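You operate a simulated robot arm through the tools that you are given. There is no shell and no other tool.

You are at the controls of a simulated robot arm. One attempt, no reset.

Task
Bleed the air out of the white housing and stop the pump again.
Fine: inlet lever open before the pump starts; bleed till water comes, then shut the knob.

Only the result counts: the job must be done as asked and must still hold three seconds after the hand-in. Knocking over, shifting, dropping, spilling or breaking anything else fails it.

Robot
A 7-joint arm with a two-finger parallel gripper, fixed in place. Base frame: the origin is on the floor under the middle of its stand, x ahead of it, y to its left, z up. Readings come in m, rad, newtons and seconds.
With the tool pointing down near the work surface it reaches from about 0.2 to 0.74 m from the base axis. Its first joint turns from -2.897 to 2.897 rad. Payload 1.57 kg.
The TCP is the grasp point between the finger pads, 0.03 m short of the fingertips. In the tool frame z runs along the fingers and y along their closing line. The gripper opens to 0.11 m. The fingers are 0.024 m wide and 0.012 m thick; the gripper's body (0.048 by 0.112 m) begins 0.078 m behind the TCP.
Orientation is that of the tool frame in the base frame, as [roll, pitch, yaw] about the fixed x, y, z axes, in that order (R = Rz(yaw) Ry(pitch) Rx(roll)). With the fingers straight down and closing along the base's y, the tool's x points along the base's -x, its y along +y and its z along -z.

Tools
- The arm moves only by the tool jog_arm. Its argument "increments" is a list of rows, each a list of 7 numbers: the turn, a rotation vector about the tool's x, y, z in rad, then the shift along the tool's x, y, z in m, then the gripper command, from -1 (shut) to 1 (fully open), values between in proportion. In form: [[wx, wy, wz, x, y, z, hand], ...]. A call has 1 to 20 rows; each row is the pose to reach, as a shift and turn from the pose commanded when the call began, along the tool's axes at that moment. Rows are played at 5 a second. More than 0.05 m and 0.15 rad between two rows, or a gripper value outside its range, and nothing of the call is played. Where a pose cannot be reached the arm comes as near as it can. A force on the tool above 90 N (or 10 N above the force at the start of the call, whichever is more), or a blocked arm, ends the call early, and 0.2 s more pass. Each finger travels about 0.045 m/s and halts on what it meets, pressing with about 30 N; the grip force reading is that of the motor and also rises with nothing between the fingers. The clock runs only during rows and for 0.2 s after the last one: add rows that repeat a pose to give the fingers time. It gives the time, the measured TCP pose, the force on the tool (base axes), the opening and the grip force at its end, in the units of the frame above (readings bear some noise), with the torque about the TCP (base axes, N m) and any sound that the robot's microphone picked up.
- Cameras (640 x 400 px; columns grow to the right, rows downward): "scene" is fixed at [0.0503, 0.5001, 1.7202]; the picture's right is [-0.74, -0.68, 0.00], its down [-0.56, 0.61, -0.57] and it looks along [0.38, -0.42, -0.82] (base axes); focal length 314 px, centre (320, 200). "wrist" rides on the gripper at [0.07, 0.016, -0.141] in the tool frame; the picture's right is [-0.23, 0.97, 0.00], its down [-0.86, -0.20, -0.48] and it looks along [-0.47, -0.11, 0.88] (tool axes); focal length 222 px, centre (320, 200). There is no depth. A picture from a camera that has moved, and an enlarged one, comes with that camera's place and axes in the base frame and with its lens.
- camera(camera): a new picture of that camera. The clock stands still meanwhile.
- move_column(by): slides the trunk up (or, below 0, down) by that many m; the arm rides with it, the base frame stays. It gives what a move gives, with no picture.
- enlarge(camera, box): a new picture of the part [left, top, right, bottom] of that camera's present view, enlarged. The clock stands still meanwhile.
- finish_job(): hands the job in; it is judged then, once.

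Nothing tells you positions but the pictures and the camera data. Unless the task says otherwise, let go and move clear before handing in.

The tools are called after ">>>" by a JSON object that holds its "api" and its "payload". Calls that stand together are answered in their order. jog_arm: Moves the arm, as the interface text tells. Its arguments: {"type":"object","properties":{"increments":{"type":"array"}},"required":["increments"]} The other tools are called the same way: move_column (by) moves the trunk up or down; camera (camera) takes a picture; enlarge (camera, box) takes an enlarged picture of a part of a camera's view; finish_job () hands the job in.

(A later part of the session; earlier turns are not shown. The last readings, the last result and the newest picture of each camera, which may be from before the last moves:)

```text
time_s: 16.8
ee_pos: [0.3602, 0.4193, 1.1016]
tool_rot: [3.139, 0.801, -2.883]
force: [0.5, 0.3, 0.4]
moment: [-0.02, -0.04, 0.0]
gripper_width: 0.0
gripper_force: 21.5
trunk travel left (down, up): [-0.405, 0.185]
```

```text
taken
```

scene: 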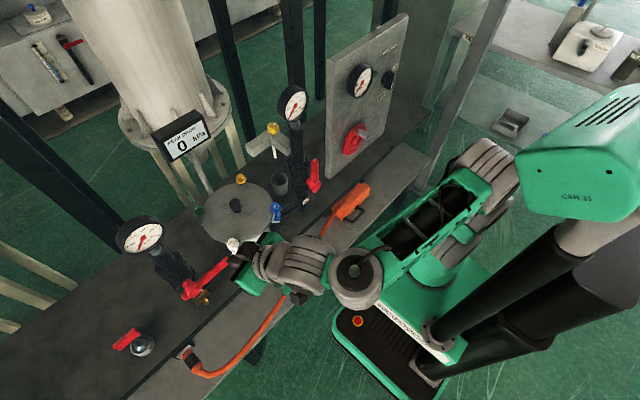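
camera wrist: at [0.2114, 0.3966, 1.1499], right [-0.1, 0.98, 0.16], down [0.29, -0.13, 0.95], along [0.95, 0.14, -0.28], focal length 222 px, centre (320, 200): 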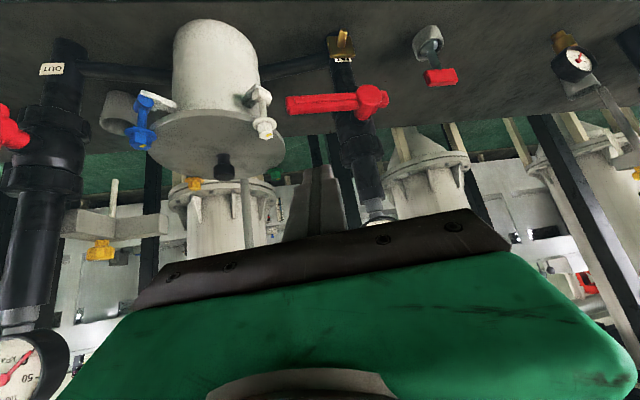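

The view is clear: lever from hub (0.46, 0.525, 0.943) to tip (0.468, 0.414, 0.927). I'll lower the trunk 0.2 m in front of the bench, then come in under the lever.

>>> {"api": "move_column", "payload": {"by": -0.2}}

>>> {"api": "camera", "payload": {"camera": "wrist"}}

>>> {"api": "camera", "payload": {"camera": "scene"}}

```text
time_s: 18.9
ee_pos: [0.3599, 0.4188, 0.9017]
tool_rot: [3.139, 0.802, -2.881]
force: [1.0, -0.8, -0.4]
moment: [0.04, -0.04, 0.02]
gripper_width: 0.0
gripper_force: 21.9
trunk travel left (down, up): [-0.205, 0.385]
```

```text
taken
camera wrist: at [0.2115, 0.396, 0.9501], right [-0.1, 0.98, 0.16], down [0.3, -0.13, 0.95], along [0.95, 0.14, -0.28], focal length 222 px, centre (320, 200)
```

wrist: 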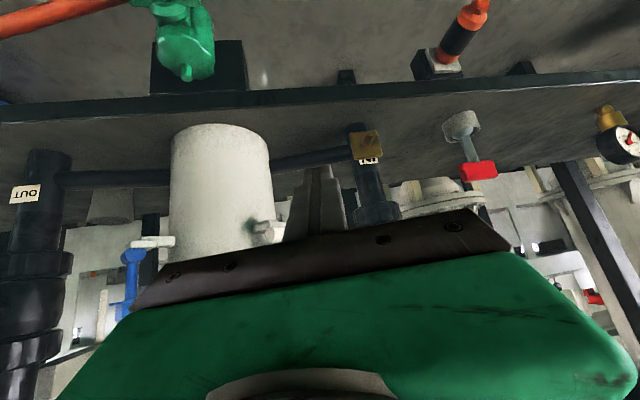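

```text
taken
```

scene: 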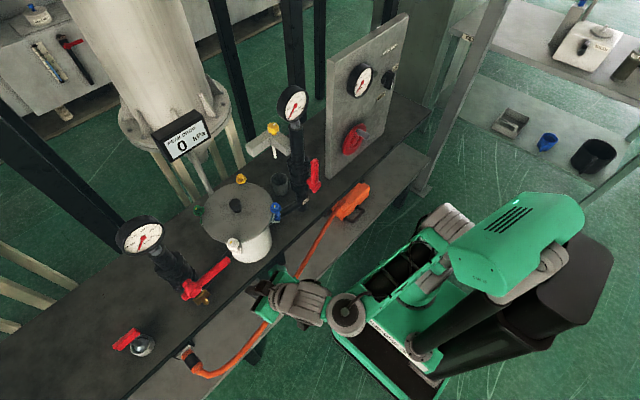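

The inlet label "IN" is just visible behind the brass piece, confirming this riser. I'll pitch the tool nearly horizontal at the pre-approach point, in front of the lever and slightly below it.

>>> {"api": "jog_arm", "payload": {"increments": [[0, -0.1, 0, -0.004, 0, 0.007, -1], [0, -0.2, 0, -0.008, -0.001, 0.014, -1], [0, -0.3, 0, -0.012, -0.0015, 0.02, -1], [0, -0.4, 0, -0.0162, -0.0019, 0.0268, -1], [0, -0.4, 0, -0.0162, -0.0019, 0.0268, -1]]}}

>>> {"api": "camera", "payload": {"camera": "wrist"}}

>>> {"api": "camera", "payload": {"camera": "scene"}}

```text
time_s: 20.1
ee_pos: [0.3908, 0.425, 0.895]
tool_rot: [3.14, 1.201, -2.88]
force: [0.7, 0.0, -1.0]
moment: [0.0, -0.01, 0.02]
gripper_width: 0.0001
gripper_force: 21.6
trunk travel left (down, up): [-0.205, 0.385]
```

```text
taken
camera wrist: at [0.2355, 0.4004, 0.8808], right [-0.17, 0.96, 0.21], down [-0.08, -0.23, 0.97], along [0.98, 0.15, 0.12], focal length 222 px, centre (320, 200)
```

wrist: 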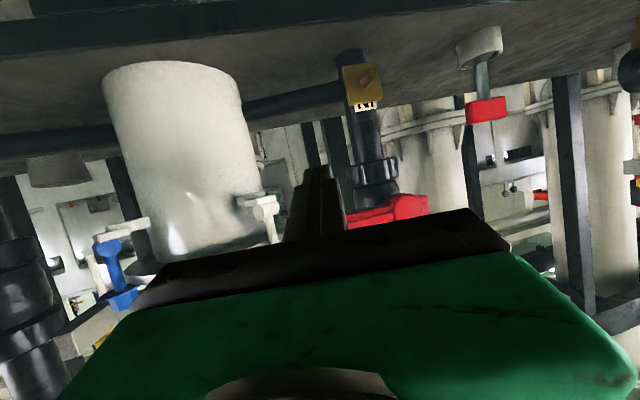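

```text
taken
```

scene: 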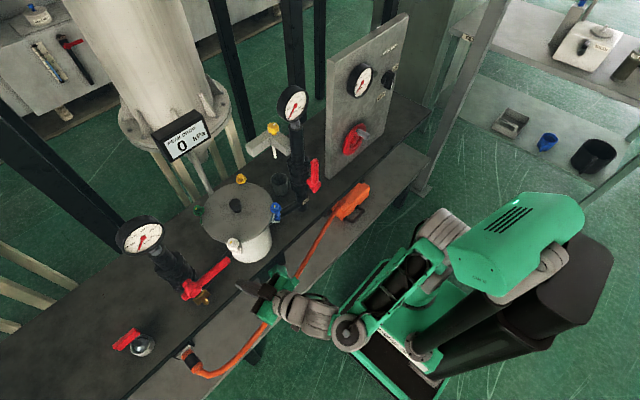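

The arm reached 1.2 rad of pitch without trouble. I'll check the finger against the lever before going in.

>>> {"api": "enlarge", "payload": {"camera": "scene", "box": [160, 220, 300, 320]}}

>>> {"api": "enlarge", "payload": {"camera": "wrist", "box": [220, 130, 460, 260]}}

```text
4.00 times, centred on (230, 270) of scene
camera zoom: at [0.0503, 0.5001, 1.7202], right [-0.74, -0.68, 0.0], down [-0.56, 0.61, -0.57], along [0.38, -0.42, -0.82], focal length 1255 px, centre (680, -80)
```

zoom: 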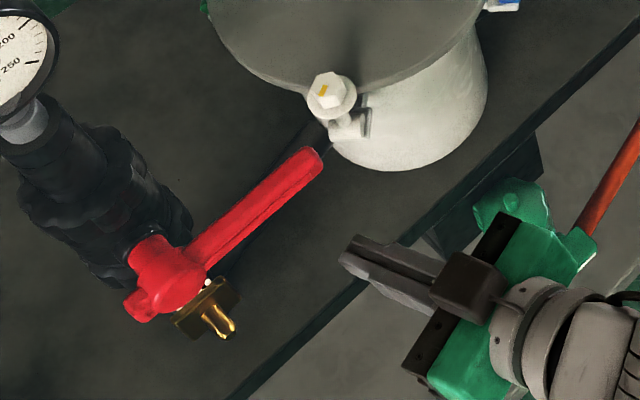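

```text
2.67 times, centred on (340, 195) of wrist
camera zoom: at [0.2355, 0.4004, 0.8808], right [-0.17, 0.96, 0.21], down [-0.08, -0.23, 0.97], along [0.98, 0.15, 0.12], focal length 592 px, centre (267, 213)
```

zoom: 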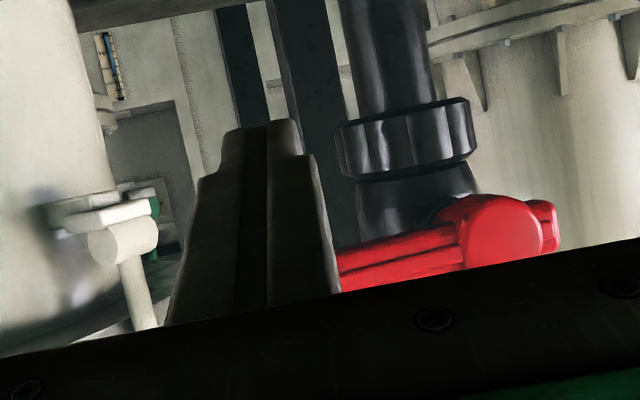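

The fingertip lines up with the space beneath the lever. I'll slide in under it.

>>> {"api": "jog_arm", "payload": {"increments": [[0, 0, 0, -0.0073, -0.0011, 0.017, -1], [0, 0, 0, -0.0145, -0.0023, 0.034, -1], [0, 0, 0, -0.0218, -0.0034, 0.0508, -1], [0, 0, 0, -0.0218, -0.0034, 0.0508, -1]]}}

>>> {"api": "enlarge", "payload": {"camera": "scene", "box": [160, 220, 300, 320]}}

>>> {"api": "enlarge", "payload": {"camera": "wrist", "box": [220, 130, 460, 260]}}

```text
time_s: 21.1
ee_pos: [0.445, 0.4364, 0.8977]
tool_rot: [3.139, 1.2, -2.883]
force: [0.7, 0.3, -0.3]
moment: [0.01, 0.01, 0.01]
gripper_width: 0.0001
gripper_force: 21.2
trunk travel left (down, up): [-0.205, 0.385]
```

```text
4.00 times, centred on (230, 270) of scene
camera zoom: at [0.0503, 0.5001, 1.7202], right [-0.74, -0.68, 0.0], down [-0.56, 0.61, -0.57], along [0.38, -0.42, -0.82], focal length 1255 px, centre (680, -80)
```

zoom: 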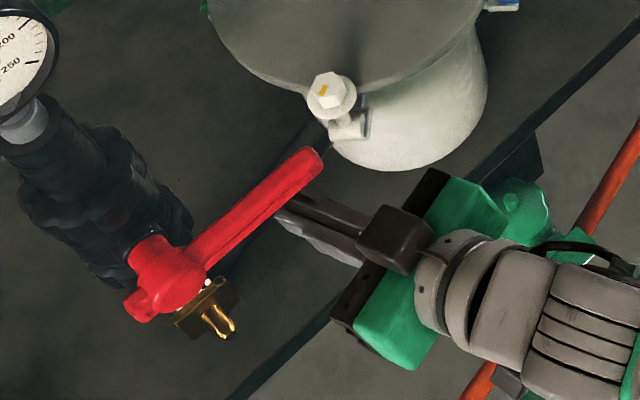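

```text
2.67 times, centred on (340, 195) of wrist
camera zoom: at [0.2903, 0.4112, 0.8845], right [-0.17, 0.96, 0.21], down [-0.08, -0.23, 0.97], along [0.98, 0.15, 0.12], focal length 592 px, centre (267, 213)
```

zoom: 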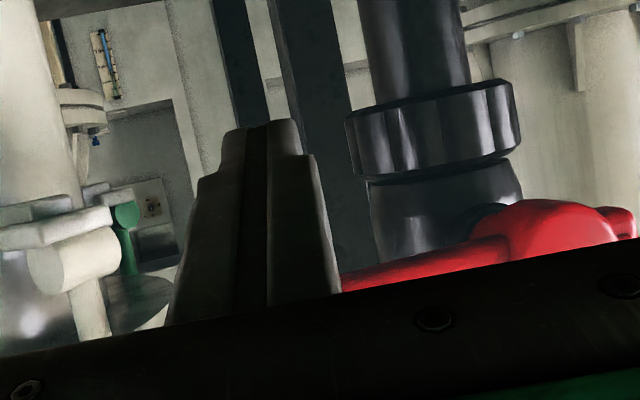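

The fingertip sits under the lever. I'll lift gently along the start of its arc and read the force.

>>> {"api": "jog_arm", "payload": {"increments": [[0, 0, 0, -0.0142, 0.0019, -0.005, -1], [0, 0, 0, -0.0286, 0.0036, -0.0101, -1], [0, 0, 0, -0.0393, 0.0019, -0.0147, -1], [0, 0, 0, -0.0483, 0.0004, -0.0187, -1]]}}

>>> {"api": "enlarge", "payload": {"camera": "scene", "box": [160, 220, 300, 320]}}

```text
time_s: 22.1
ee_pos: [0.4445, 0.4369, 0.9494]
tool_rot: [3.139, 1.202, -2.882]
force: [-1.7, -1.0, -1.2]
moment: [-0.03, -0.01, 0.04]
gripper_width: 0.0
gripper_force: 21.6
trunk travel left (down, up): [-0.205, 0.385]
```

```text
4.00 times, centred on (230, 270) of scene
camera zoom: at [0.0503, 0.5001, 1.7202], right [-0.74, -0.68, 0.0], down [-0.56, 0.61, -0.57], along [0.38, -0.42, -0.82], focal length 1255 px, centre (680, -80)
```

zoom: 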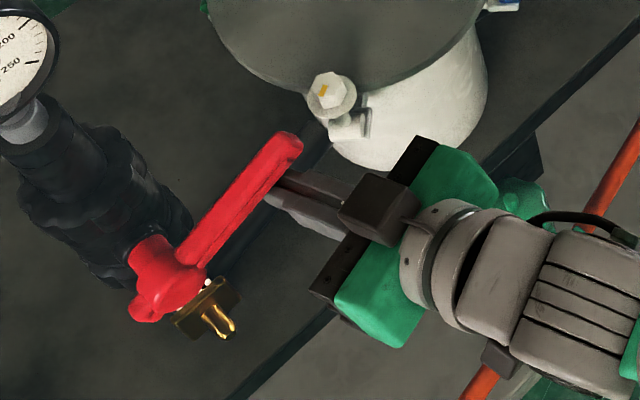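

The lever moves up easily with almost no force. I'll follow the arc on to nearly vertical.

>>> {"api": "jog_arm", "payload": {"increments": [[0, 0, 0, -0.0103, 0.0005, -0.0039, -1], [0, 0, 0, -0.0204, 0.0023, -0.0073, -1], [0, 0, 0, -0.0304, 0.0055, -0.0103, -1], [0, 0, 0, -0.04, 0.01, -0.0127, -1], [0, 0, 0, -0.0491, 0.0158, -0.0146, -1], [0, 0, 0, -0.0575, 0.0225, -0.016, -1], [0, 0, 0, -0.0651, 0.0304, -0.0167, -1], [0, 0, 0, -0.0717, 0.039, -0.0168, -1], [0, 0, 0, -0.0772, 0.0483, -0.0163, -1]]}}

>>> {"api": "enlarge", "payload": {"camera": "scene", "box": [140, 200, 300, 320]}}

>>> {"api": "camera", "payload": {"camera": "wrist"}}

```text
time_s: 24.1
ee_pos: [0.4439, 0.4864, 1.027]
tool_rot: [3.138, 1.2, -2.885]
force: [-0.4, -0.4, -0.7]
moment: [0.0, 0.0, 0.02]
gripper_width: 0.0002
gripper_force: 21.1
trunk travel left (down, up): [-0.205, 0.385]
```

```text
3.33 times, centred on (220, 260) of scene
camera zoom: at [0.0503, 0.5001, 1.7202], right [-0.74, -0.68, 0.0], down [-0.56, 0.61, -0.57], along [0.38, -0.42, -0.82], focal length 1046 px, centre (653, 0)
```

zoom: 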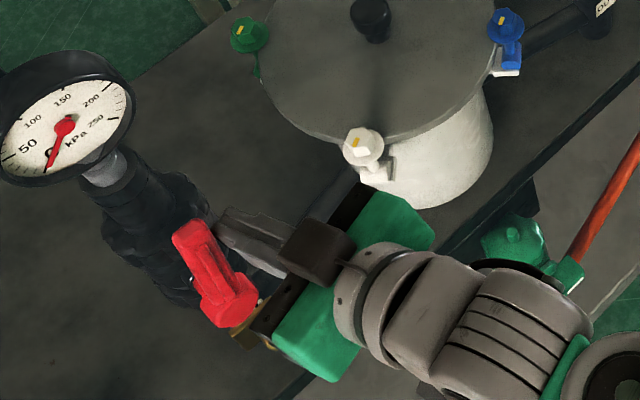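

```text
taken
camera wrist: at [0.2887, 0.4615, 1.0129], right [-0.17, 0.96, 0.21], down [-0.08, -0.23, 0.97], along [0.98, 0.15, 0.12], focal length 222 px, centre (320, 200)
```

wrist: 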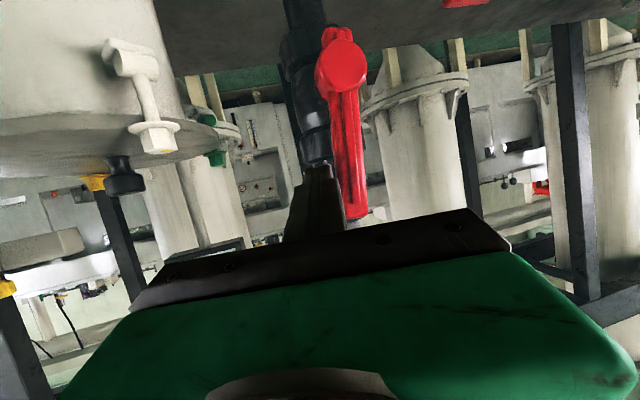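

The lever is almost in line with the riser. I'll push the last few degrees to its stop, watching the force.

>>> {"api": "jog_arm", "payload": {"increments": [[0, 0, 0, -0.003, 0.006, 0.001, -1], [0, 0, 0, -0.0045, 0.012, 0.002, -1], [0, 0, 0, -0.005, 0.016, 0.003, -1]]}}

>>> {"api": "enlarge", "payload": {"camera": "scene", "box": [140, 200, 300, 320]}}

>>> {"api": "enlarge", "payload": {"camera": "wrist", "box": [240, 0, 440, 240]}}

```text
time_s: 24.9
ee_pos: [0.4443, 0.4974, 1.0288]
tool_rot: [3.139, 1.198, -2.894]
force: [-17.1, -38.5, -11.3]
moment: [-0.51, 0.47, -0.66]
gripper_width: 0.0001
gripper_force: 20.9
trunk travel left (down, up): [-0.205, 0.385]
```

```text
3.33 times, centred on (220, 260) of scene
camera zoom: at [0.0503, 0.5001, 1.7202], right [-0.74, -0.68, 0.0], down [-0.56, 0.61, -0.57], along [0.38, -0.42, -0.82], focal length 1046 px, centre (653, 0)
```

zoom: 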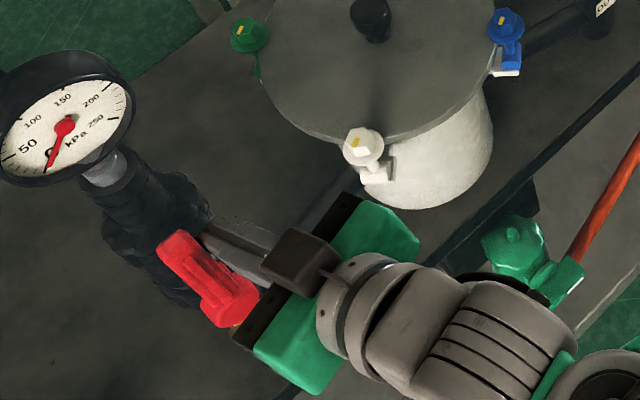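

```text
1.67 times, centred on (340, 120) of wrist
camera zoom: at [0.2889, 0.4734, 1.0162], right [-0.16, 0.96, 0.21], down [-0.08, -0.23, 0.97], along [0.98, 0.14, 0.11], focal length 370 px, centre (287, 333)
```

zoom: 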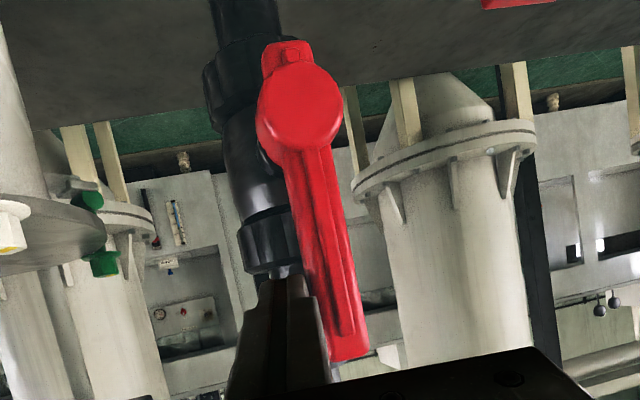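

The lever met its stop (about 38 N) and stands in line with the riser: inlet open. I'll back off, return to the earlier waypoint, and raise the trunk again.

>>> {"api": "jog_arm", "payload": {"increments": [[0, 0, 0, 0.0013, -0.0145, -0.0034, -1], [0, 0, 0, 0.0133, -0.0217, -0.0339, -1], [0, 0.1, 0, 0.0536, -0.0338, -0.0547, -1], [0, 0.2, 0, 0.0923, -0.0521, -0.071, -1], [0, 0.3, 0, 0.1298, -0.055, -0.0572, -1], [0, 0.4, 0, 0.1549, -0.055, -0.0474, -1], [0, 0.4, 0, 0.1549, -0.055, -0.0474, -1]]}}

>>> {"api": "move_column", "payload": {"by": 0.2}}

>>> {"api": "camera", "payload": {"camera": "wrist"}}

>>> {"api": "camera", "payload": {"camera": "scene"}}

```text
time_s: 26.5
ee_pos: [0.3628, 0.4241, 0.9033]
tool_rot: [3.141, 0.799, -2.882]
force: [0.1, 0.3, -0.3]
moment: [0.01, 0.0, -0.01]
gripper_width: 0.0001
gripper_force: 21.6
trunk travel left (down, up): [-0.205, 0.385]
```

```text
time_s: 28.7
ee_pos: [0.3624, 0.4247, 1.1053]
tool_rot: [3.141, 0.8, -2.88]
force: [0.2, 0.3, 0.0]
moment: [-0.01, 0.01, -0.05]
gripper_width: 0.0
gripper_force: 21.3
trunk travel left (down, up): [-0.405, 0.185]
```

```text
taken
camera wrist: at [0.2143, 0.4013, 1.1534], right [-0.1, 0.98, 0.16], down [0.3, -0.13, 0.95], along [0.95, 0.14, -0.28], focal length 222 px, centre (320, 200)
```

wrist: 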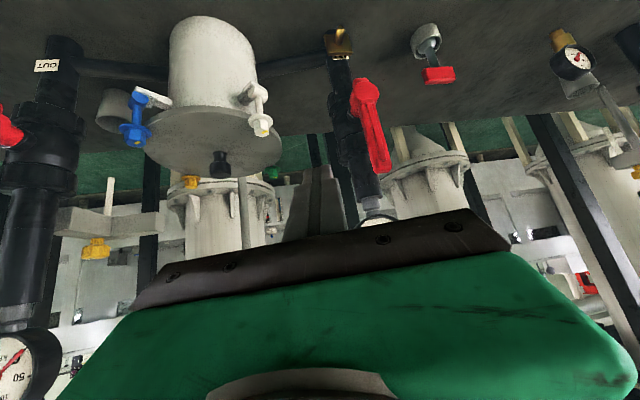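

```text
taken
```

scene: 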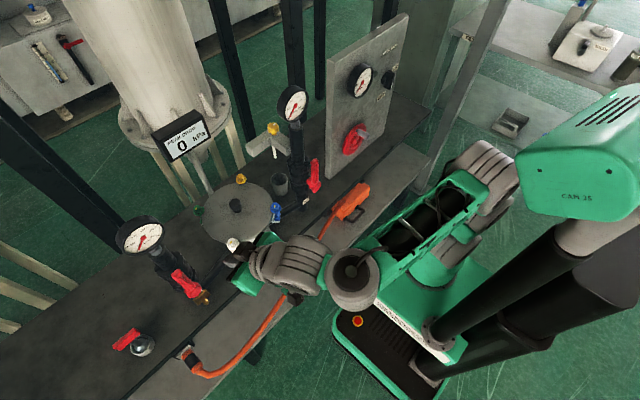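

The inlet lever is upright and nothing else moved. I'll zoom on the bleed block, tube and cup from this side to check they line up.

>>> {"api": "enlarge", "payload": {"camera": "wrist", "box": [20, 60, 220, 280]}}

>>> {"api": "enlarge", "payload": {"camera": "wrist", "box": [300, 10, 470, 220]}}

```text
1.82 times, centred on (120, 170) of wrist
camera zoom: at [0.2143, 0.4013, 1.1534], right [-0.1, 0.98, 0.16], down [0.3, -0.13, 0.95], along [0.95, 0.14, -0.28], focal length 404 px, centre (684, 254)
```

zoom: 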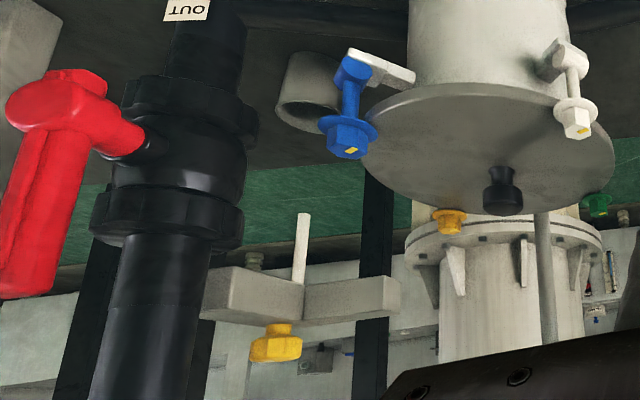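

```text
1.90 times, centred on (385, 115) of wrist
camera zoom: at [0.2143, 0.4013, 1.1534], right [-0.1, 0.98, 0.16], down [0.3, -0.13, 0.95], along [0.95, 0.14, -0.28], focal length 423 px, centre (196, 362)
```

zoom: 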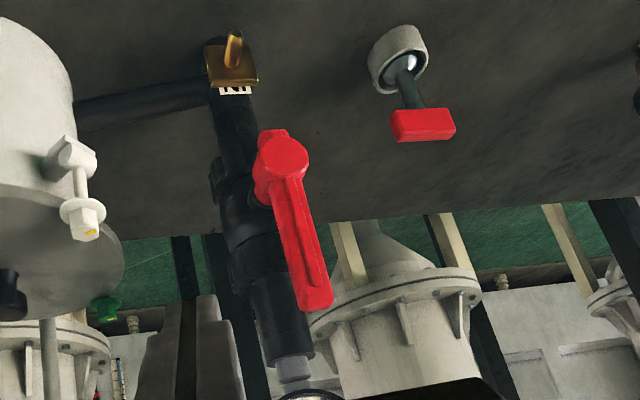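

The tube tip works out at about (0.639, 0.075, 0.94), right above the cup at (0.647, 0.072). Inlet is open, so I'll go back the way I came toward the selector.

>>> {"api": "jog_arm", "payload": {"increments": [[-0.05, 0.1, -0.067, 0.0054, -0.0203, -0.007, -1], [-0.099, 0.199, -0.135, 0.0109, -0.0405, -0.0139, -1], [-0.149, 0.299, -0.202, 0.0163, -0.0608, -0.0209, -1], [-0.198, 0.398, -0.27, 0.0218, -0.081, -0.0278, -1], [-0.248, 0.498, -0.337, 0.0272, -0.1013, -0.0348, -1], [-0.248, 0.498, -0.337, 0.0272, -0.1013, -0.0348, -1]]}}

```text
time_s: 30.1
ee_pos: [0.3454, 0.315, 1.1096]
tool_rot: [3.105, 0.3, -2.479]
force: [0.3, -0.3, -0.7]
moment: [0.03, -0.02, -0.01]
gripper_width: 0.0002
gripper_force: 21.2
trunk travel left (down, up): [-0.405, 0.185]
```

The arm is back at the swing waypoint. Now the reverse swing to the panel side.

>>> {"api": "jog_arm", "payload": {"increments": [[0.0208, -0.0024, 0.0666, 0.0067, -0.0354, -0.0034, -1], [0.0467, -0.0055, 0.1499, 0.0225, -0.074, -0.0097, -1], [0.0753, -0.0088, 0.2415, 0.0373, -0.1143, -0.0158, -1], [0.1064, -0.0125, 0.3414, 0.052, -0.157, -0.022, -1], [0.1375, -0.0161, 0.4413, 0.0707, -0.1972, -0.0293, -1], [0.1687, -0.0198, 0.5412, 0.089, -0.2373, -0.0364, -1], [0.1999, -0.0235, 0.6412, 0.1111, -0.2749, -0.0447, -1], [0.231, -0.0271, 0.741, 0.1369, -0.3099, -0.054, -1], [0.2621, -0.0308, 0.8409, 0.1661, -0.3418, -0.0643, -1], [0.2933, -0.0344, 0.9408, 0.1954, -0.3745, -0.0746, -1], [0.3244, -0.0381, 1.0407, 0.2258, -0.4081, -0.0854, -1], [0.353, -0.0414, 1.1323, 0.2549, -0.4416, -0.0956, -1], [0.3789, -0.0445, 1.2156, 0.2844, -0.4712, -0.1059, -1], [0.4023, -0.0472, 1.2905, 0.3123, -0.5018, -0.1157, -1], [0.4236, -0.0497, 1.3588, 0.3404, -0.5305, -0.1255, -1]]}}

>>> {"api": "camera", "payload": {"camera": "wrist"}}

>>> {"api": "camera", "payload": {"camera": "scene"}}

```text
time_s: 33.3
ee_pos: [0.3954, -0.3273, 1.1093]
tool_rot: [3.105, 0.302, 2.379]
force: [0.2, -0.1, -0.4]
moment: [-0.02, -0.01, 0.0]
gripper_width: 0.0001
gripper_force: 20.7
trunk travel left (down, up): [-0.405, 0.185]
```

```text
taken
camera wrist: at [0.3243, -0.2442, 1.2251], right [0.82, 0.56, 0.1], down [0.34, -0.62, 0.7], along [0.46, -0.54, -0.7], focal length 222 px, centre (320, 200)
```

wrist: 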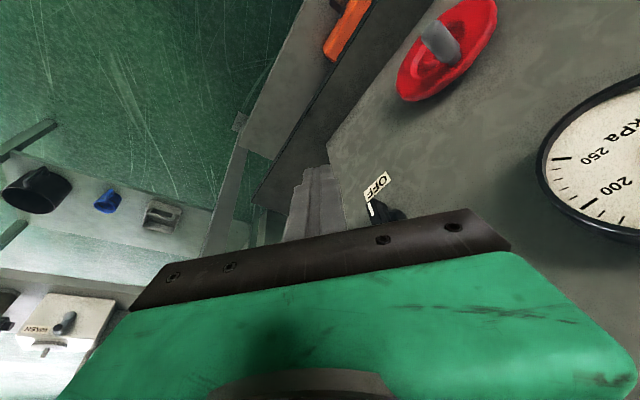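

```text
taken
```

scene: 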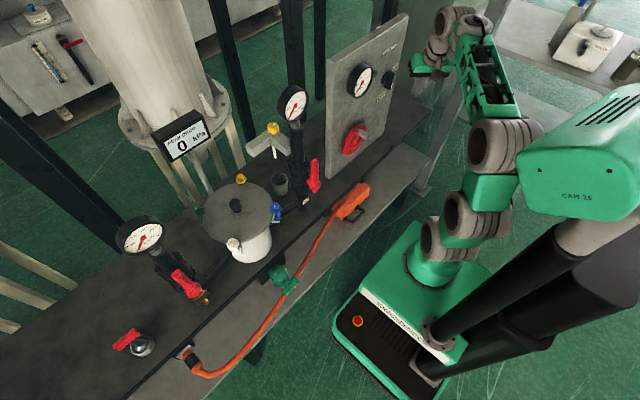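

I'm back in front of the panel with the selector at OFF. I'll set the tool pitched at about 0.8 rad and nearly facing the panel, at a standoff above and to the -y side of the selector.

>>> {"api": "jog_arm", "payload": {"increments": [[-0.0383, -0.0796, -0.0735, -0.0088, -0.0022, -0.0018, -1], [-0.0766, -0.1592, -0.147, -0.0176, -0.0045, -0.0037, -1], [-0.1149, -0.2388, -0.2206, -0.0264, -0.0067, -0.0055, -1], [-0.1532, -0.3185, -0.2941, -0.0353, -0.009, -0.0073, -1], [-0.1915, -0.3981, -0.3676, -0.0441, -0.0112, -0.0092, -1], [-0.2298, -0.4777, -0.4411, -0.0529, -0.0135, -0.011, -1], [-0.2298, -0.4777, -0.4411, -0.0529, -0.0135, -0.011, -1]]}}

>>> {"api": "camera", "payload": {"camera": "wrist"}}

>>> {"api": "enlarge", "payload": {"camera": "scene", "box": [350, 20, 470, 130]}}

```text
time_s: 34.9
ee_pos: [0.4207, -0.3701, 1.1351]
tool_rot: [-3.141, 0.799, 2.884]
force: [0.2, 0.5, 0.2]
moment: [0.02, -0.01, 0.02]
gripper_width: 0.0
gripper_force: 21.1
trunk travel left (down, up): [-0.405, 0.185]
```

```text
taken
camera wrist: at [0.2791, -0.316, 1.1842], right [0.4, 0.9, 0.16], down [0.19, -0.26, 0.95], along [0.89, -0.35, -0.28], focal length 222 px, centre (320, 200)
```

wrist: 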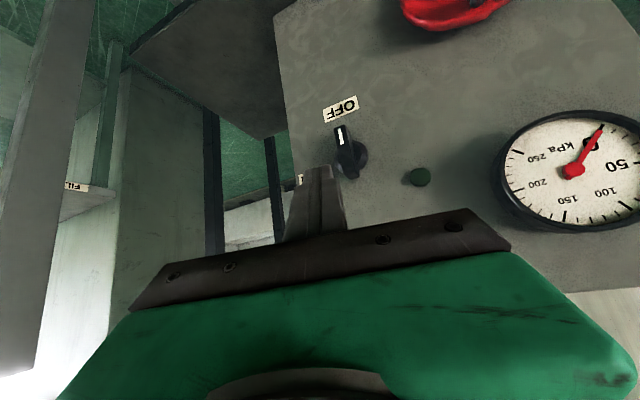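

```text
3.64 times, centred on (410, 75) of scene
camera zoom: at [0.0503, 0.5001, 1.7202], right [-0.74, -0.68, 0.0], down [-0.56, 0.61, -0.57], along [0.38, -0.42, -0.82], focal length 1141 px, centre (-7, 654)
```

zoom: 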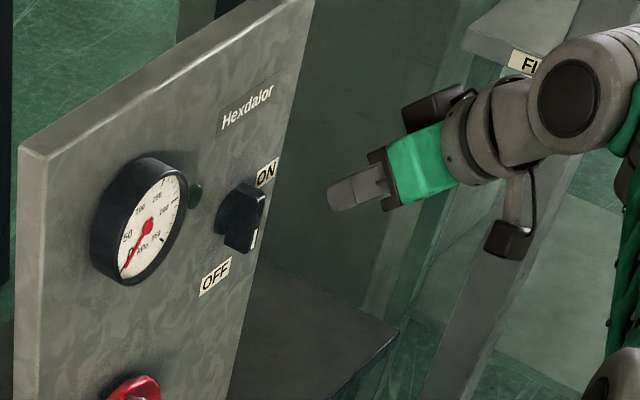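

The standoff pose is good and the selector is nearly face-on. I'll zoom in to refine its position before touching it.

>>> {"api": "enlarge", "payload": {"camera": "wrist", "box": [280, 80, 440, 200]}}

```text
3.33 times, centred on (360, 140) of wrist
camera zoom: at [0.2791, -0.316, 1.1842], right [0.4, 0.9, 0.16], down [0.19, -0.26, 0.95], along [0.89, -0.35, -0.28], focal length 740 px, centre (187, 400)
```

zoom: 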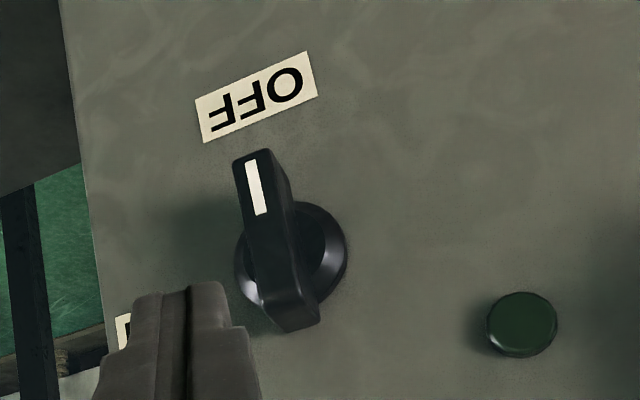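

Refined selector centre is about y=-0.357, z=1.068, bar about 55 mm long and vertical. I'll place the fingertip beside its upper end on the -y side, just short of the panel.

>>> {"api": "jog_arm", "payload": {"increments": [[0, 0, 0, -0.0027, -0.0145, 0.0027, -1], [0, 0, 0, -0.0122, -0.0069, 0.034, -1], [0, 0, 0, -0.0209, 0.0009, 0.0587, -1], [0, 0, 0, -0.0254, 0.0055, 0.0722, -1], [0, 0, 0, -0.0254, 0.0055, 0.0722, -1]]}}

>>> {"api": "enlarge", "payload": {"camera": "wrist", "box": [260, 60, 440, 220]}}

>>> {"api": "enlarge", "payload": {"camera": "scene", "box": [350, 40, 430, 120]}}

```text
time_s: 36.1
ee_pos: [0.4872, -0.3818, 1.1013]
tool_rot: [3.142, 0.799, 2.883]
force: [0.2, -0.4, 0.1]
moment: [0.02, 0.01, -0.03]
gripper_width: 0.0
gripper_force: 21.1
trunk travel left (down, up): [-0.405, 0.185]
```

```text
2.50 times, centred on (350, 140) of wrist
camera zoom: at [0.3476, -0.3275, 1.1503], right [0.4, 0.9, 0.16], down [0.19, -0.26, 0.95], along [0.89, -0.35, -0.28], focal length 555 px, centre (245, 350)
```

zoom: 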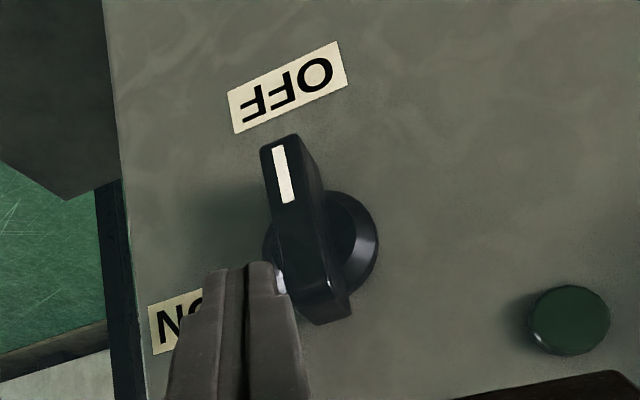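

```text
5.00 times, centred on (390, 80) of scene
camera zoom: at [0.0503, 0.5001, 1.7202], right [-0.74, -0.68, 0.0], down [-0.56, 0.61, -0.57], along [0.38, -0.42, -0.82], focal length 1568 px, centre (-30, 800)
```

zoom: 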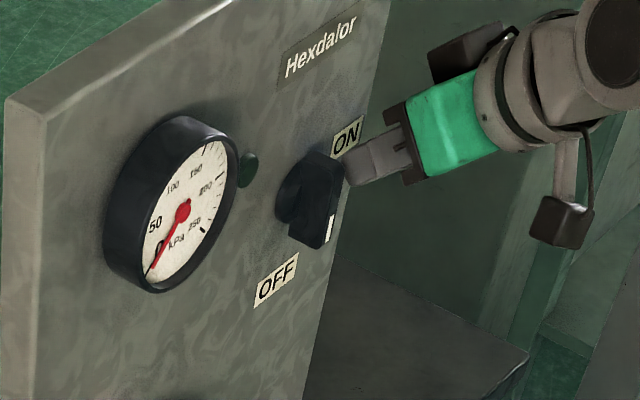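

The fingertip is beside the selector's upper end with no contact yet. I'll start the push toward +y and check how the selector responds.

>>> {"api": "jog_arm", "payload": {"increments": [[0, 0, 0, 0.002, 0.0106, -0.002, -1], [0, 0, 0, 0.0007, 0.0193, -0.0065, -1], [0, 0, 0, 0.0005, 0.0297, -0.0105, -1]]}}

>>> {"api": "enlarge", "payload": {"camera": "wrist", "box": [260, 60, 440, 220]}}

>>> {"api": "enlarge", "payload": {"camera": "scene", "box": [350, 40, 430, 120]}}

```text
time_s: 36.9
ee_pos: [0.4874, -0.3779, 1.1016]
tool_rot: [3.111, 0.788, 2.846]
force: [14.9, -56.8, -17.3]
moment: [-1.59, -0.08, -1.22]
gripper_width: 0.0
gripper_force: 20.8
trunk travel left (down, up): [-0.405, 0.185]
```

```text
2.50 times, centred on (350, 140) of wrist
camera zoom: at [0.3477, -0.3236, 1.1525], right [0.42, 0.89, 0.18], down [0.2, -0.28, 0.94], along [0.89, -0.35, -0.29], focal length 555 px, centre (245, 350)
```

zoom: 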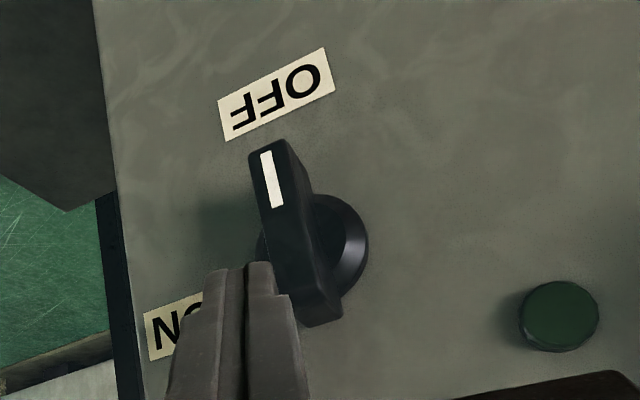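

```text
5.00 times, centred on (390, 80) of scene
camera zoom: at [0.0503, 0.5001, 1.7202], right [-0.74, -0.68, 0.0], down [-0.56, 0.61, -0.57], along [0.38, -0.42, -0.82], focal length 1568 px, centre (-30, 800)
```

zoom: 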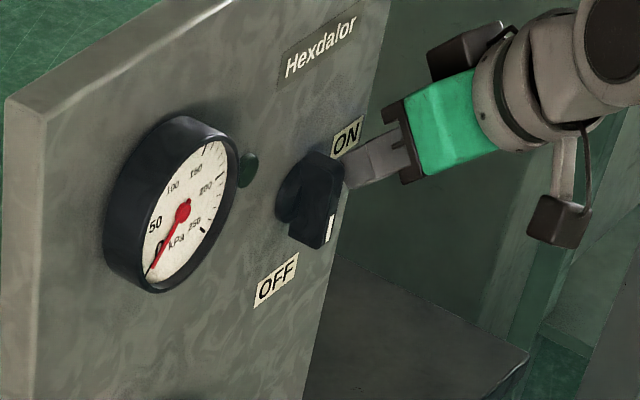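

The selector didn't turn: the contact point works out at z≈1.076, only about 8 mm from its axis, so there was almost no leverage. I'll back off, go higher to meet the end of the bar, and push again.

>>> {"api": "jog_arm", "payload": {"increments": [[0, 0, 0, -0.0053, -0.029, 0.0055, -1], [0, 0, 0, -0.0143, -0.0324, 0.0008, -1], [0, 0, 0, -0.0143, -0.0324, 0.0008, -1]]}}

>>> {"api": "enlarge", "payload": {"camera": "wrist", "box": [260, 60, 440, 220]}}

>>> {"api": "enlarge", "payload": {"camera": "scene", "box": [350, 40, 430, 120]}}

```text
time_s: 37.7
ee_pos: [0.4917, -0.3836, 1.1191]
tool_rot: [-3.141, 0.799, 2.883]
force: [-0.6, -0.3, -1.4]
moment: [0.06, -0.03, 0.07]
gripper_width: 0.0
gripper_force: 21.1
trunk travel left (down, up): [-0.405, 0.185]
```

```text
2.50 times, centred on (350, 140) of wrist
camera zoom: at [0.3509, -0.3314, 1.168], right [0.4, 0.9, 0.16], down [0.19, -0.26, 0.95], along [0.9, -0.35, -0.28], focal length 555 px, centre (245, 350)
```

zoom: 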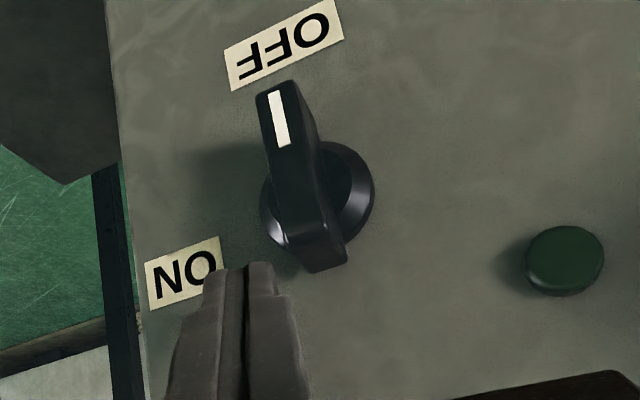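

```text
5.00 times, centred on (390, 80) of scene
camera zoom: at [0.0503, 0.5001, 1.7202], right [-0.74, -0.68, 0.0], down [-0.56, 0.61, -0.57], along [0.38, -0.42, -0.82], focal length 1568 px, centre (-30, 800)
```

zoom: 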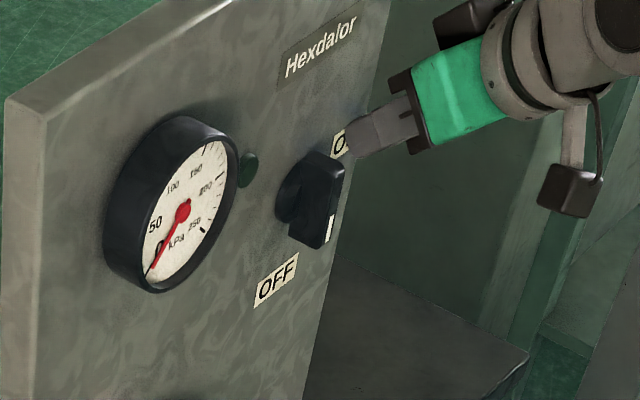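

The clearer view gives the bar axis at y≈-0.364, z≈1.068, front face x≈0.505, so I was only catching its front edge. I'll pitch the tool more toward horizontal and set the fingertip deeper beside the upper end.

>>> {"api": "jog_arm", "payload": {"increments": [[0, -0.117, 0, 0.004, 0, 0.0024, -1], [0, -0.234, 0, 0.008, 0, 0.0047, -1], [0, -0.35, 0, 0.0119, 0.0002, 0.0071, -1], [0, -0.35, 0, 0.0119, 0.0002, 0.0071, -1]]}}

>>> {"api": "enlarge", "payload": {"camera": "wrist", "box": [260, 60, 440, 220]}}

>>> {"api": "enlarge", "payload": {"camera": "scene", "box": [350, 40, 430, 120]}}

```text
time_s: 38.7
ee_pos: [0.4863, -0.3843, 1.1049]
tool_rot: [-3.14, 1.149, 2.881]
force: [0.4, 0.1, -0.6]
moment: [0.02, -0.01, -0.01]
gripper_width: 0.0
gripper_force: 21.1
trunk travel left (down, up): [-0.405, 0.185]
```

```text
2.50 times, centred on (350, 140) of wrist
camera zoom: at [0.3384, -0.3287, 1.0995], right [0.34, 0.92, 0.21], down [-0.14, -0.17, 0.98], along [0.93, -0.36, 0.07], focal length 555 px, centre (245, 350)
```

zoom: 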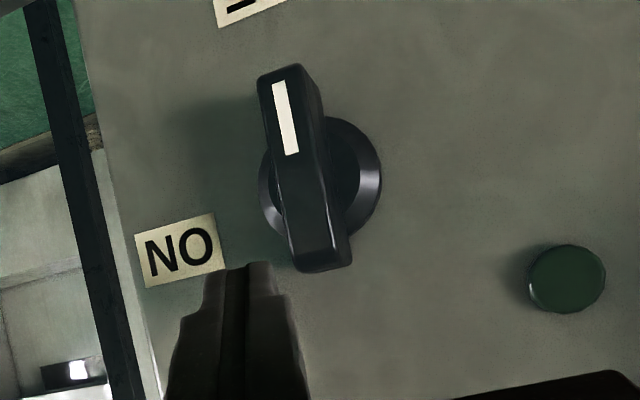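

```text
5.00 times, centred on (390, 80) of scene
camera zoom: at [0.0503, 0.5001, 1.7202], right [-0.74, -0.68, 0.0], down [-0.56, 0.61, -0.57], along [0.38, -0.42, -0.82], focal length 1568 px, centre (-30, 800)
```

zoom: 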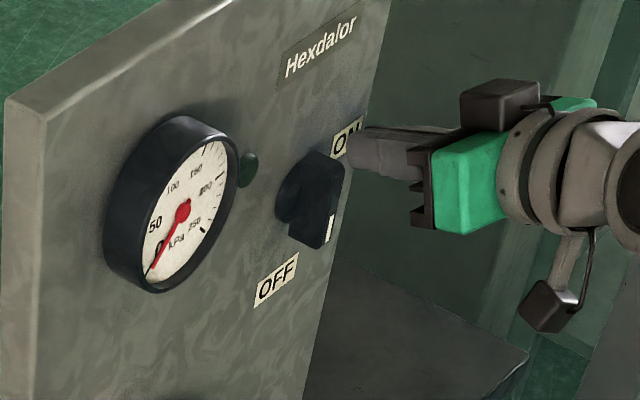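

Now I see the bar spans z≈1.032 to 1.092, and the finger overlaps its top centimetre. I'll drop a few millimetres and push toward +y.

>>> {"api": "jog_arm", "payload": {"increments": [[0, 0, 0, 0.0045, 0.0077, -0.0002, -1], [0, 0, 0, 0.0058, 0.0193, -0.0031, -1], [0, 0, 0, 0.0068, 0.029, -0.0054, -1]]}}

>>> {"api": "enlarge", "payload": {"camera": "wrist", "box": [260, 60, 440, 220]}}

```text
time_s: 39.5
ee_pos: [0.4849, -0.3764, 1.1017]
tool_rot: [3.126, 1.15, 2.852]
force: [13.9, -59.7, 6.9]
moment: [-1.21, -0.45, -1.39]
gripper_width: 0.0
gripper_force: 21.2
trunk travel left (down, up): [-0.405, 0.185]
```

```text
2.50 times, centred on (350, 140) of wrist
camera zoom: at [0.3384, -0.3186, 1.0963], right [0.35, 0.91, 0.21], down [-0.14, -0.17, 0.97], along [0.92, -0.38, 0.07], focal length 555 px, centre (245, 350)
```

zoom: 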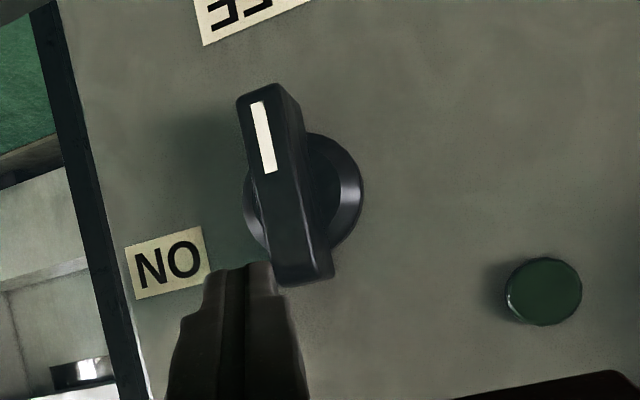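

About 60 N at 19 mm from the axis gave only a degree or two at most, so the selector is stiff or detented. I'll back off, move the contact to the very end of the bar for more leverage, and press a little harder.

>>> {"api": "jog_arm", "payload": {"increments": [[0, 0, 0, -0.0026, -0.0242, 0.0059, -1], [0, 0, 0, -0.0069, -0.0249, 0.0008, -1], [0, 0, 0, -0.0056, -0.0124, -0.0023, -1], [0, 0, 0, -0.0045, -0.0027, -0.0046, -1], [0, 0, 0, -0.0039, 0.0031, -0.006, -1], [0, 0, 0, -0.0035, 0.0069, -0.007, -1]]}}

>>> {"api": "enlarge", "payload": {"camera": "wrist", "box": [260, 60, 440, 220]}}

```text
time_s: 40.9
ee_pos: [0.4839, -0.3769, 1.1016]
tool_rot: [3.111, 1.143, 2.834]
force: [32.5, -71.5, -8.1]
moment: [-1.63, -0.49, -1.87]
gripper_width: 0.0002
gripper_force: 21.2
trunk travel left (down, up): [-0.405, 0.185]
```

```text
2.50 times, centred on (350, 140) of wrist
camera zoom: at [0.3369, -0.3175, 1.0979], right [0.36, 0.91, 0.22], down [-0.14, -0.18, 0.97], along [0.92, -0.38, 0.06], focal length 555 px, centre (245, 350)
```

zoom: 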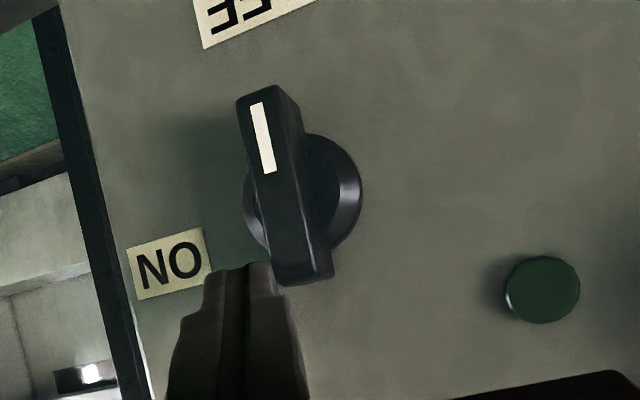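

Nearly 80 N and still no rotation, so I'll stop forcing it that way. I'll back off and look at the selector again for anything holding it.

>>> {"api": "jog_arm", "payload": {"increments": [[0, 0, 0, -0.003, -0.03, 0.006, -1], [0, 0, 0, 0.0, -0.035, -0.03, -1], [0, 0, 0, 0.005, -0.035, -0.065, -1], [0, 0, 0, 0.005, -0.035, -0.065, -1]]}}

>>> {"api": "enlarge", "payload": {"camera": "wrist", "box": [280, 60, 440, 200]}}

>>> {"api": "enlarge", "payload": {"camera": "scene", "box": [370, 60, 410, 100]}}

>>> {"api": "camera", "payload": {"camera": "wrist"}}

```text
time_s: 41.3
ee_pos: [0.4771, -0.2847, 1.1201]
tool_rot: [-2.984, 1.166, 3.038]
force: [-0.6, -1.0, 0.8]
moment: [0.03, -0.01, 0.15]
gripper_width: 0.0
gripper_force: 20.9
trunk travel left (down, up): [-0.405, 0.185]
stopped in row 1: the arm was blocked; the commanded pose is now the measured one
```

```text
2.86 times, centred on (360, 130) of wrist
camera zoom: at [0.3286, -0.231, 1.1106], right [0.33, 0.93, 0.15], down [-0.14, -0.11, 0.98], along [0.93, -0.34, 0.09], focal length 635 px, centre (206, 400)
```

zoom: 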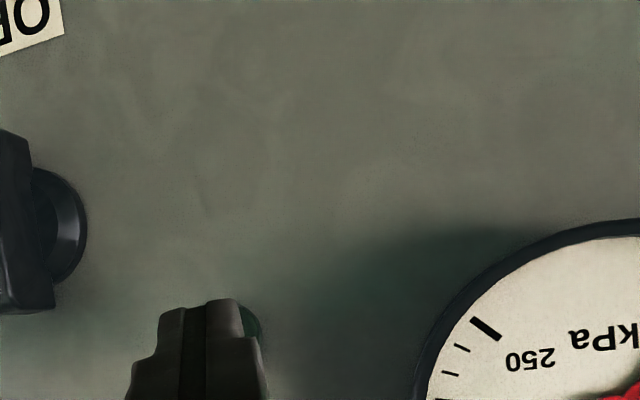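

```text
10.00 times, centred on (390, 80) of scene
camera zoom: at [0.0503, 0.5001, 1.7202], right [-0.74, -0.68, 0.0], down [-0.56, 0.61, -0.57], along [0.38, -0.42, -0.82], focal length 3137 px, centre (-380, 1400)
```

zoom: 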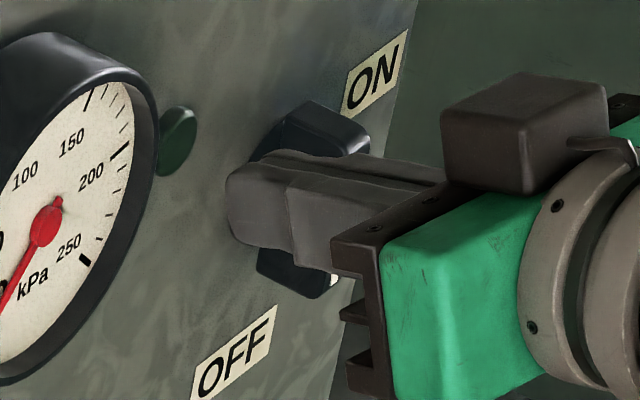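

```text
taken
camera wrist: at [0.3286, -0.231, 1.1106], right [0.33, 0.93, 0.15], down [-0.14, -0.11, 0.98], along [0.93, -0.34, 0.09], focal length 222 px, centre (320, 200)
```

wrist: 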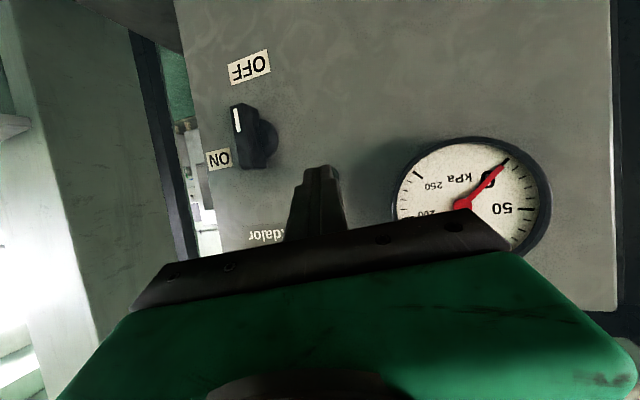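

The finger slipped over the top of the selector and sprang to y≈-0.285; it's now clear of everything with no force, and the selector is still at OFF. I'll zoom in to check for any damage or change in its angle.

>>> {"api": "enlarge", "payload": {"camera": "wrist", "box": [190, 40, 310, 190]}}

>>> {"api": "camera", "payload": {"camera": "scene"}}

```text
2.67 times, centred on (250, 115) of wrist
camera zoom: at [0.3286, -0.231, 1.1106], right [0.33, 0.93, 0.15], down [-0.14, -0.11, 0.98], along [0.93, -0.34, 0.09], focal length 592 px, centre (507, 427)
```

zoom: 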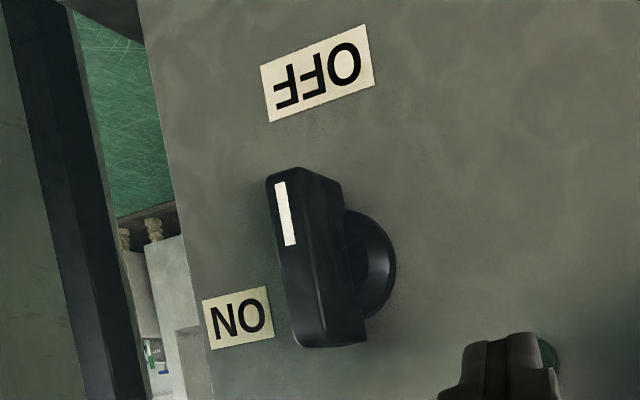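

```text
taken
```

scene: 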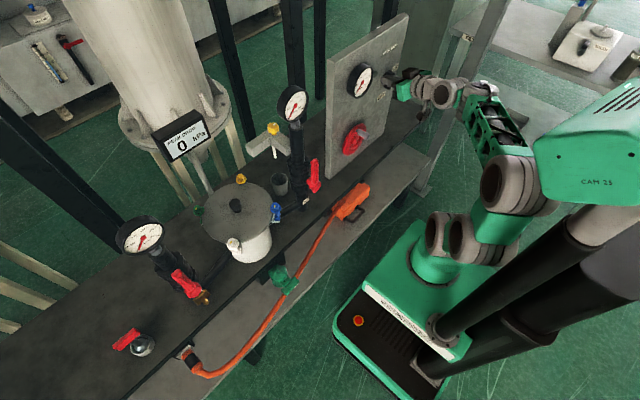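

The selector is undamaged and still at OFF. As a light check of which way it gives, I'll put the fingertip on its +y side at the top and press gently the other way.

>>> {"api": "jog_arm", "payload": {"increments": [[0, 0, 0, 0.005, -0.018, 0.01, -1], [0, 0, 0, 0.0138, -0.0371, 0.0258, -1], [0, 0, 0, 0.0138, -0.0371, 0.0258, -1], [0, 0, 0, 0.0134, -0.0468, 0.0283, -1], [0, 0, 0, 0.0131, -0.0525, 0.03, -1]]}}

>>> {"api": "enlarge", "payload": {"camera": "wrist", "box": [230, 50, 430, 210]}}

```text
time_s: 42.5
ee_pos: [0.4894, -0.3727, 1.0922]
tool_rot: [-3.047, 1.156, 2.971]
force: [0.0, 0.5, 0.5]
moment: [0.03, -0.04, 0.04]
gripper_width: 0.0
gripper_force: 21.1
trunk travel left (down, up): [-0.405, 0.185]
```

```text
2.50 times, centred on (330, 130) of wrist
camera zoom: at [0.3411, -0.318, 1.0849], right [0.34, 0.93, 0.17], down [-0.13, -0.13, 0.98], along [0.93, -0.36, 0.08], focal length 555 px, centre (295, 375)
```

zoom: 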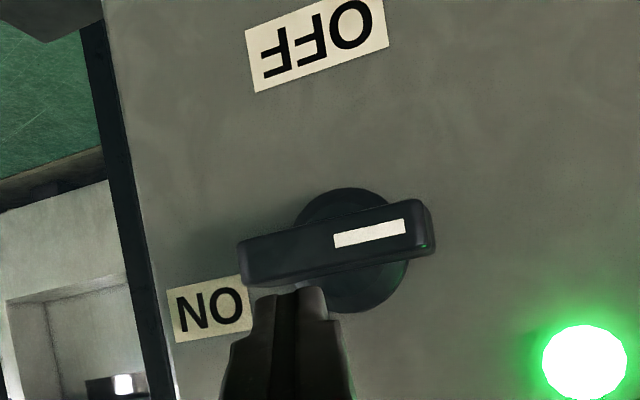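

The selector turned easily the other way and the lamp is lit green, so the pump is now on. I'll look at the gauges and the whole scene.

>>> {"api": "camera", "payload": {"camera": "scene"}}

>>> {"api": "camera", "payload": {"camera": "wrist"}}

>>> {"api": "enlarge", "payload": {"camera": "scene", "box": [220, 70, 400, 220]}}

>>> {"api": "enlarge", "payload": {"camera": "scene", "box": [100, 100, 260, 320]}}

```text
taken
```

scene: 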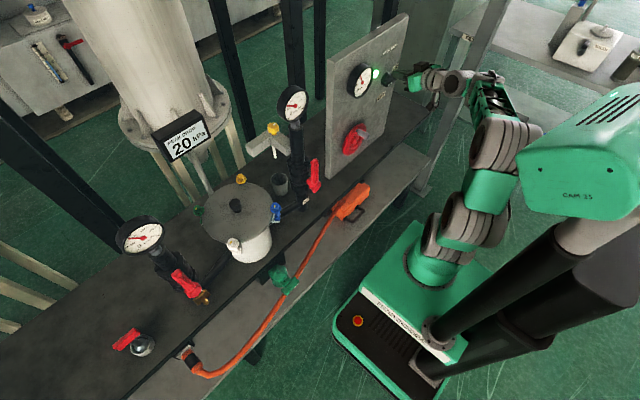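

```text
taken
camera wrist: at [0.3411, -0.318, 1.0849], right [0.34, 0.93, 0.17], down [-0.13, -0.13, 0.98], along [0.93, -0.36, 0.08], focal length 222 px, centre (320, 200)
```

wrist: 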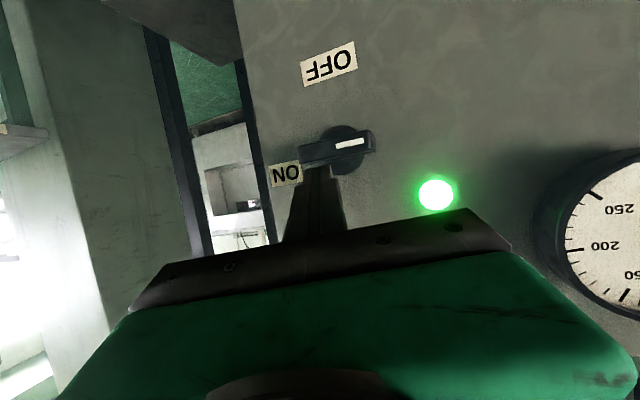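

```text
2.67 times, centred on (310, 145) of scene
camera zoom: at [0.0503, 0.5001, 1.7202], right [-0.74, -0.68, 0.0], down [-0.56, 0.61, -0.57], along [0.38, -0.42, -0.82], focal length 836 px, centre (347, 347)
```

zoom: 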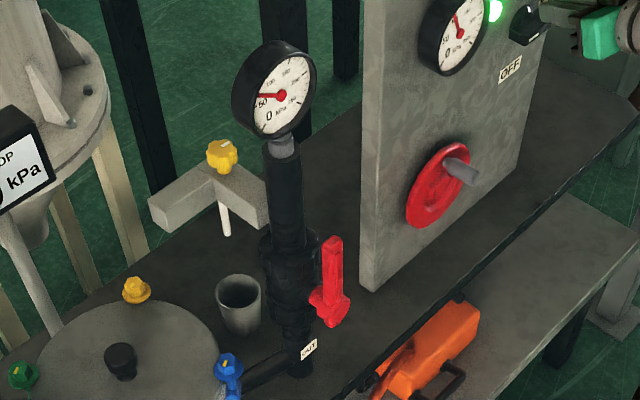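

```text
1.82 times, centred on (180, 210) of scene
camera zoom: at [0.0503, 0.5001, 1.7202], right [-0.74, -0.68, 0.0], down [-0.56, 0.61, -0.57], along [0.38, -0.42, -0.82], focal length 570 px, centre (574, 182)
```

zoom: 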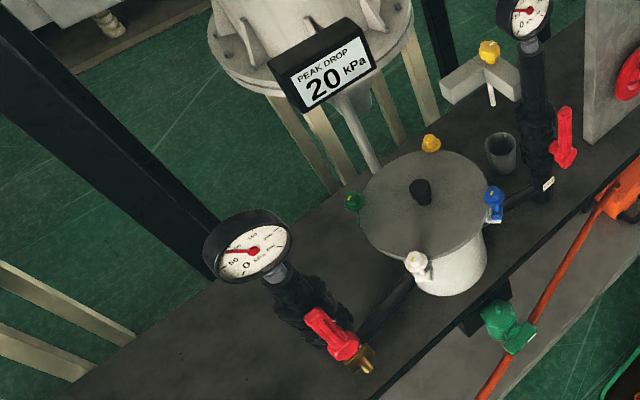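

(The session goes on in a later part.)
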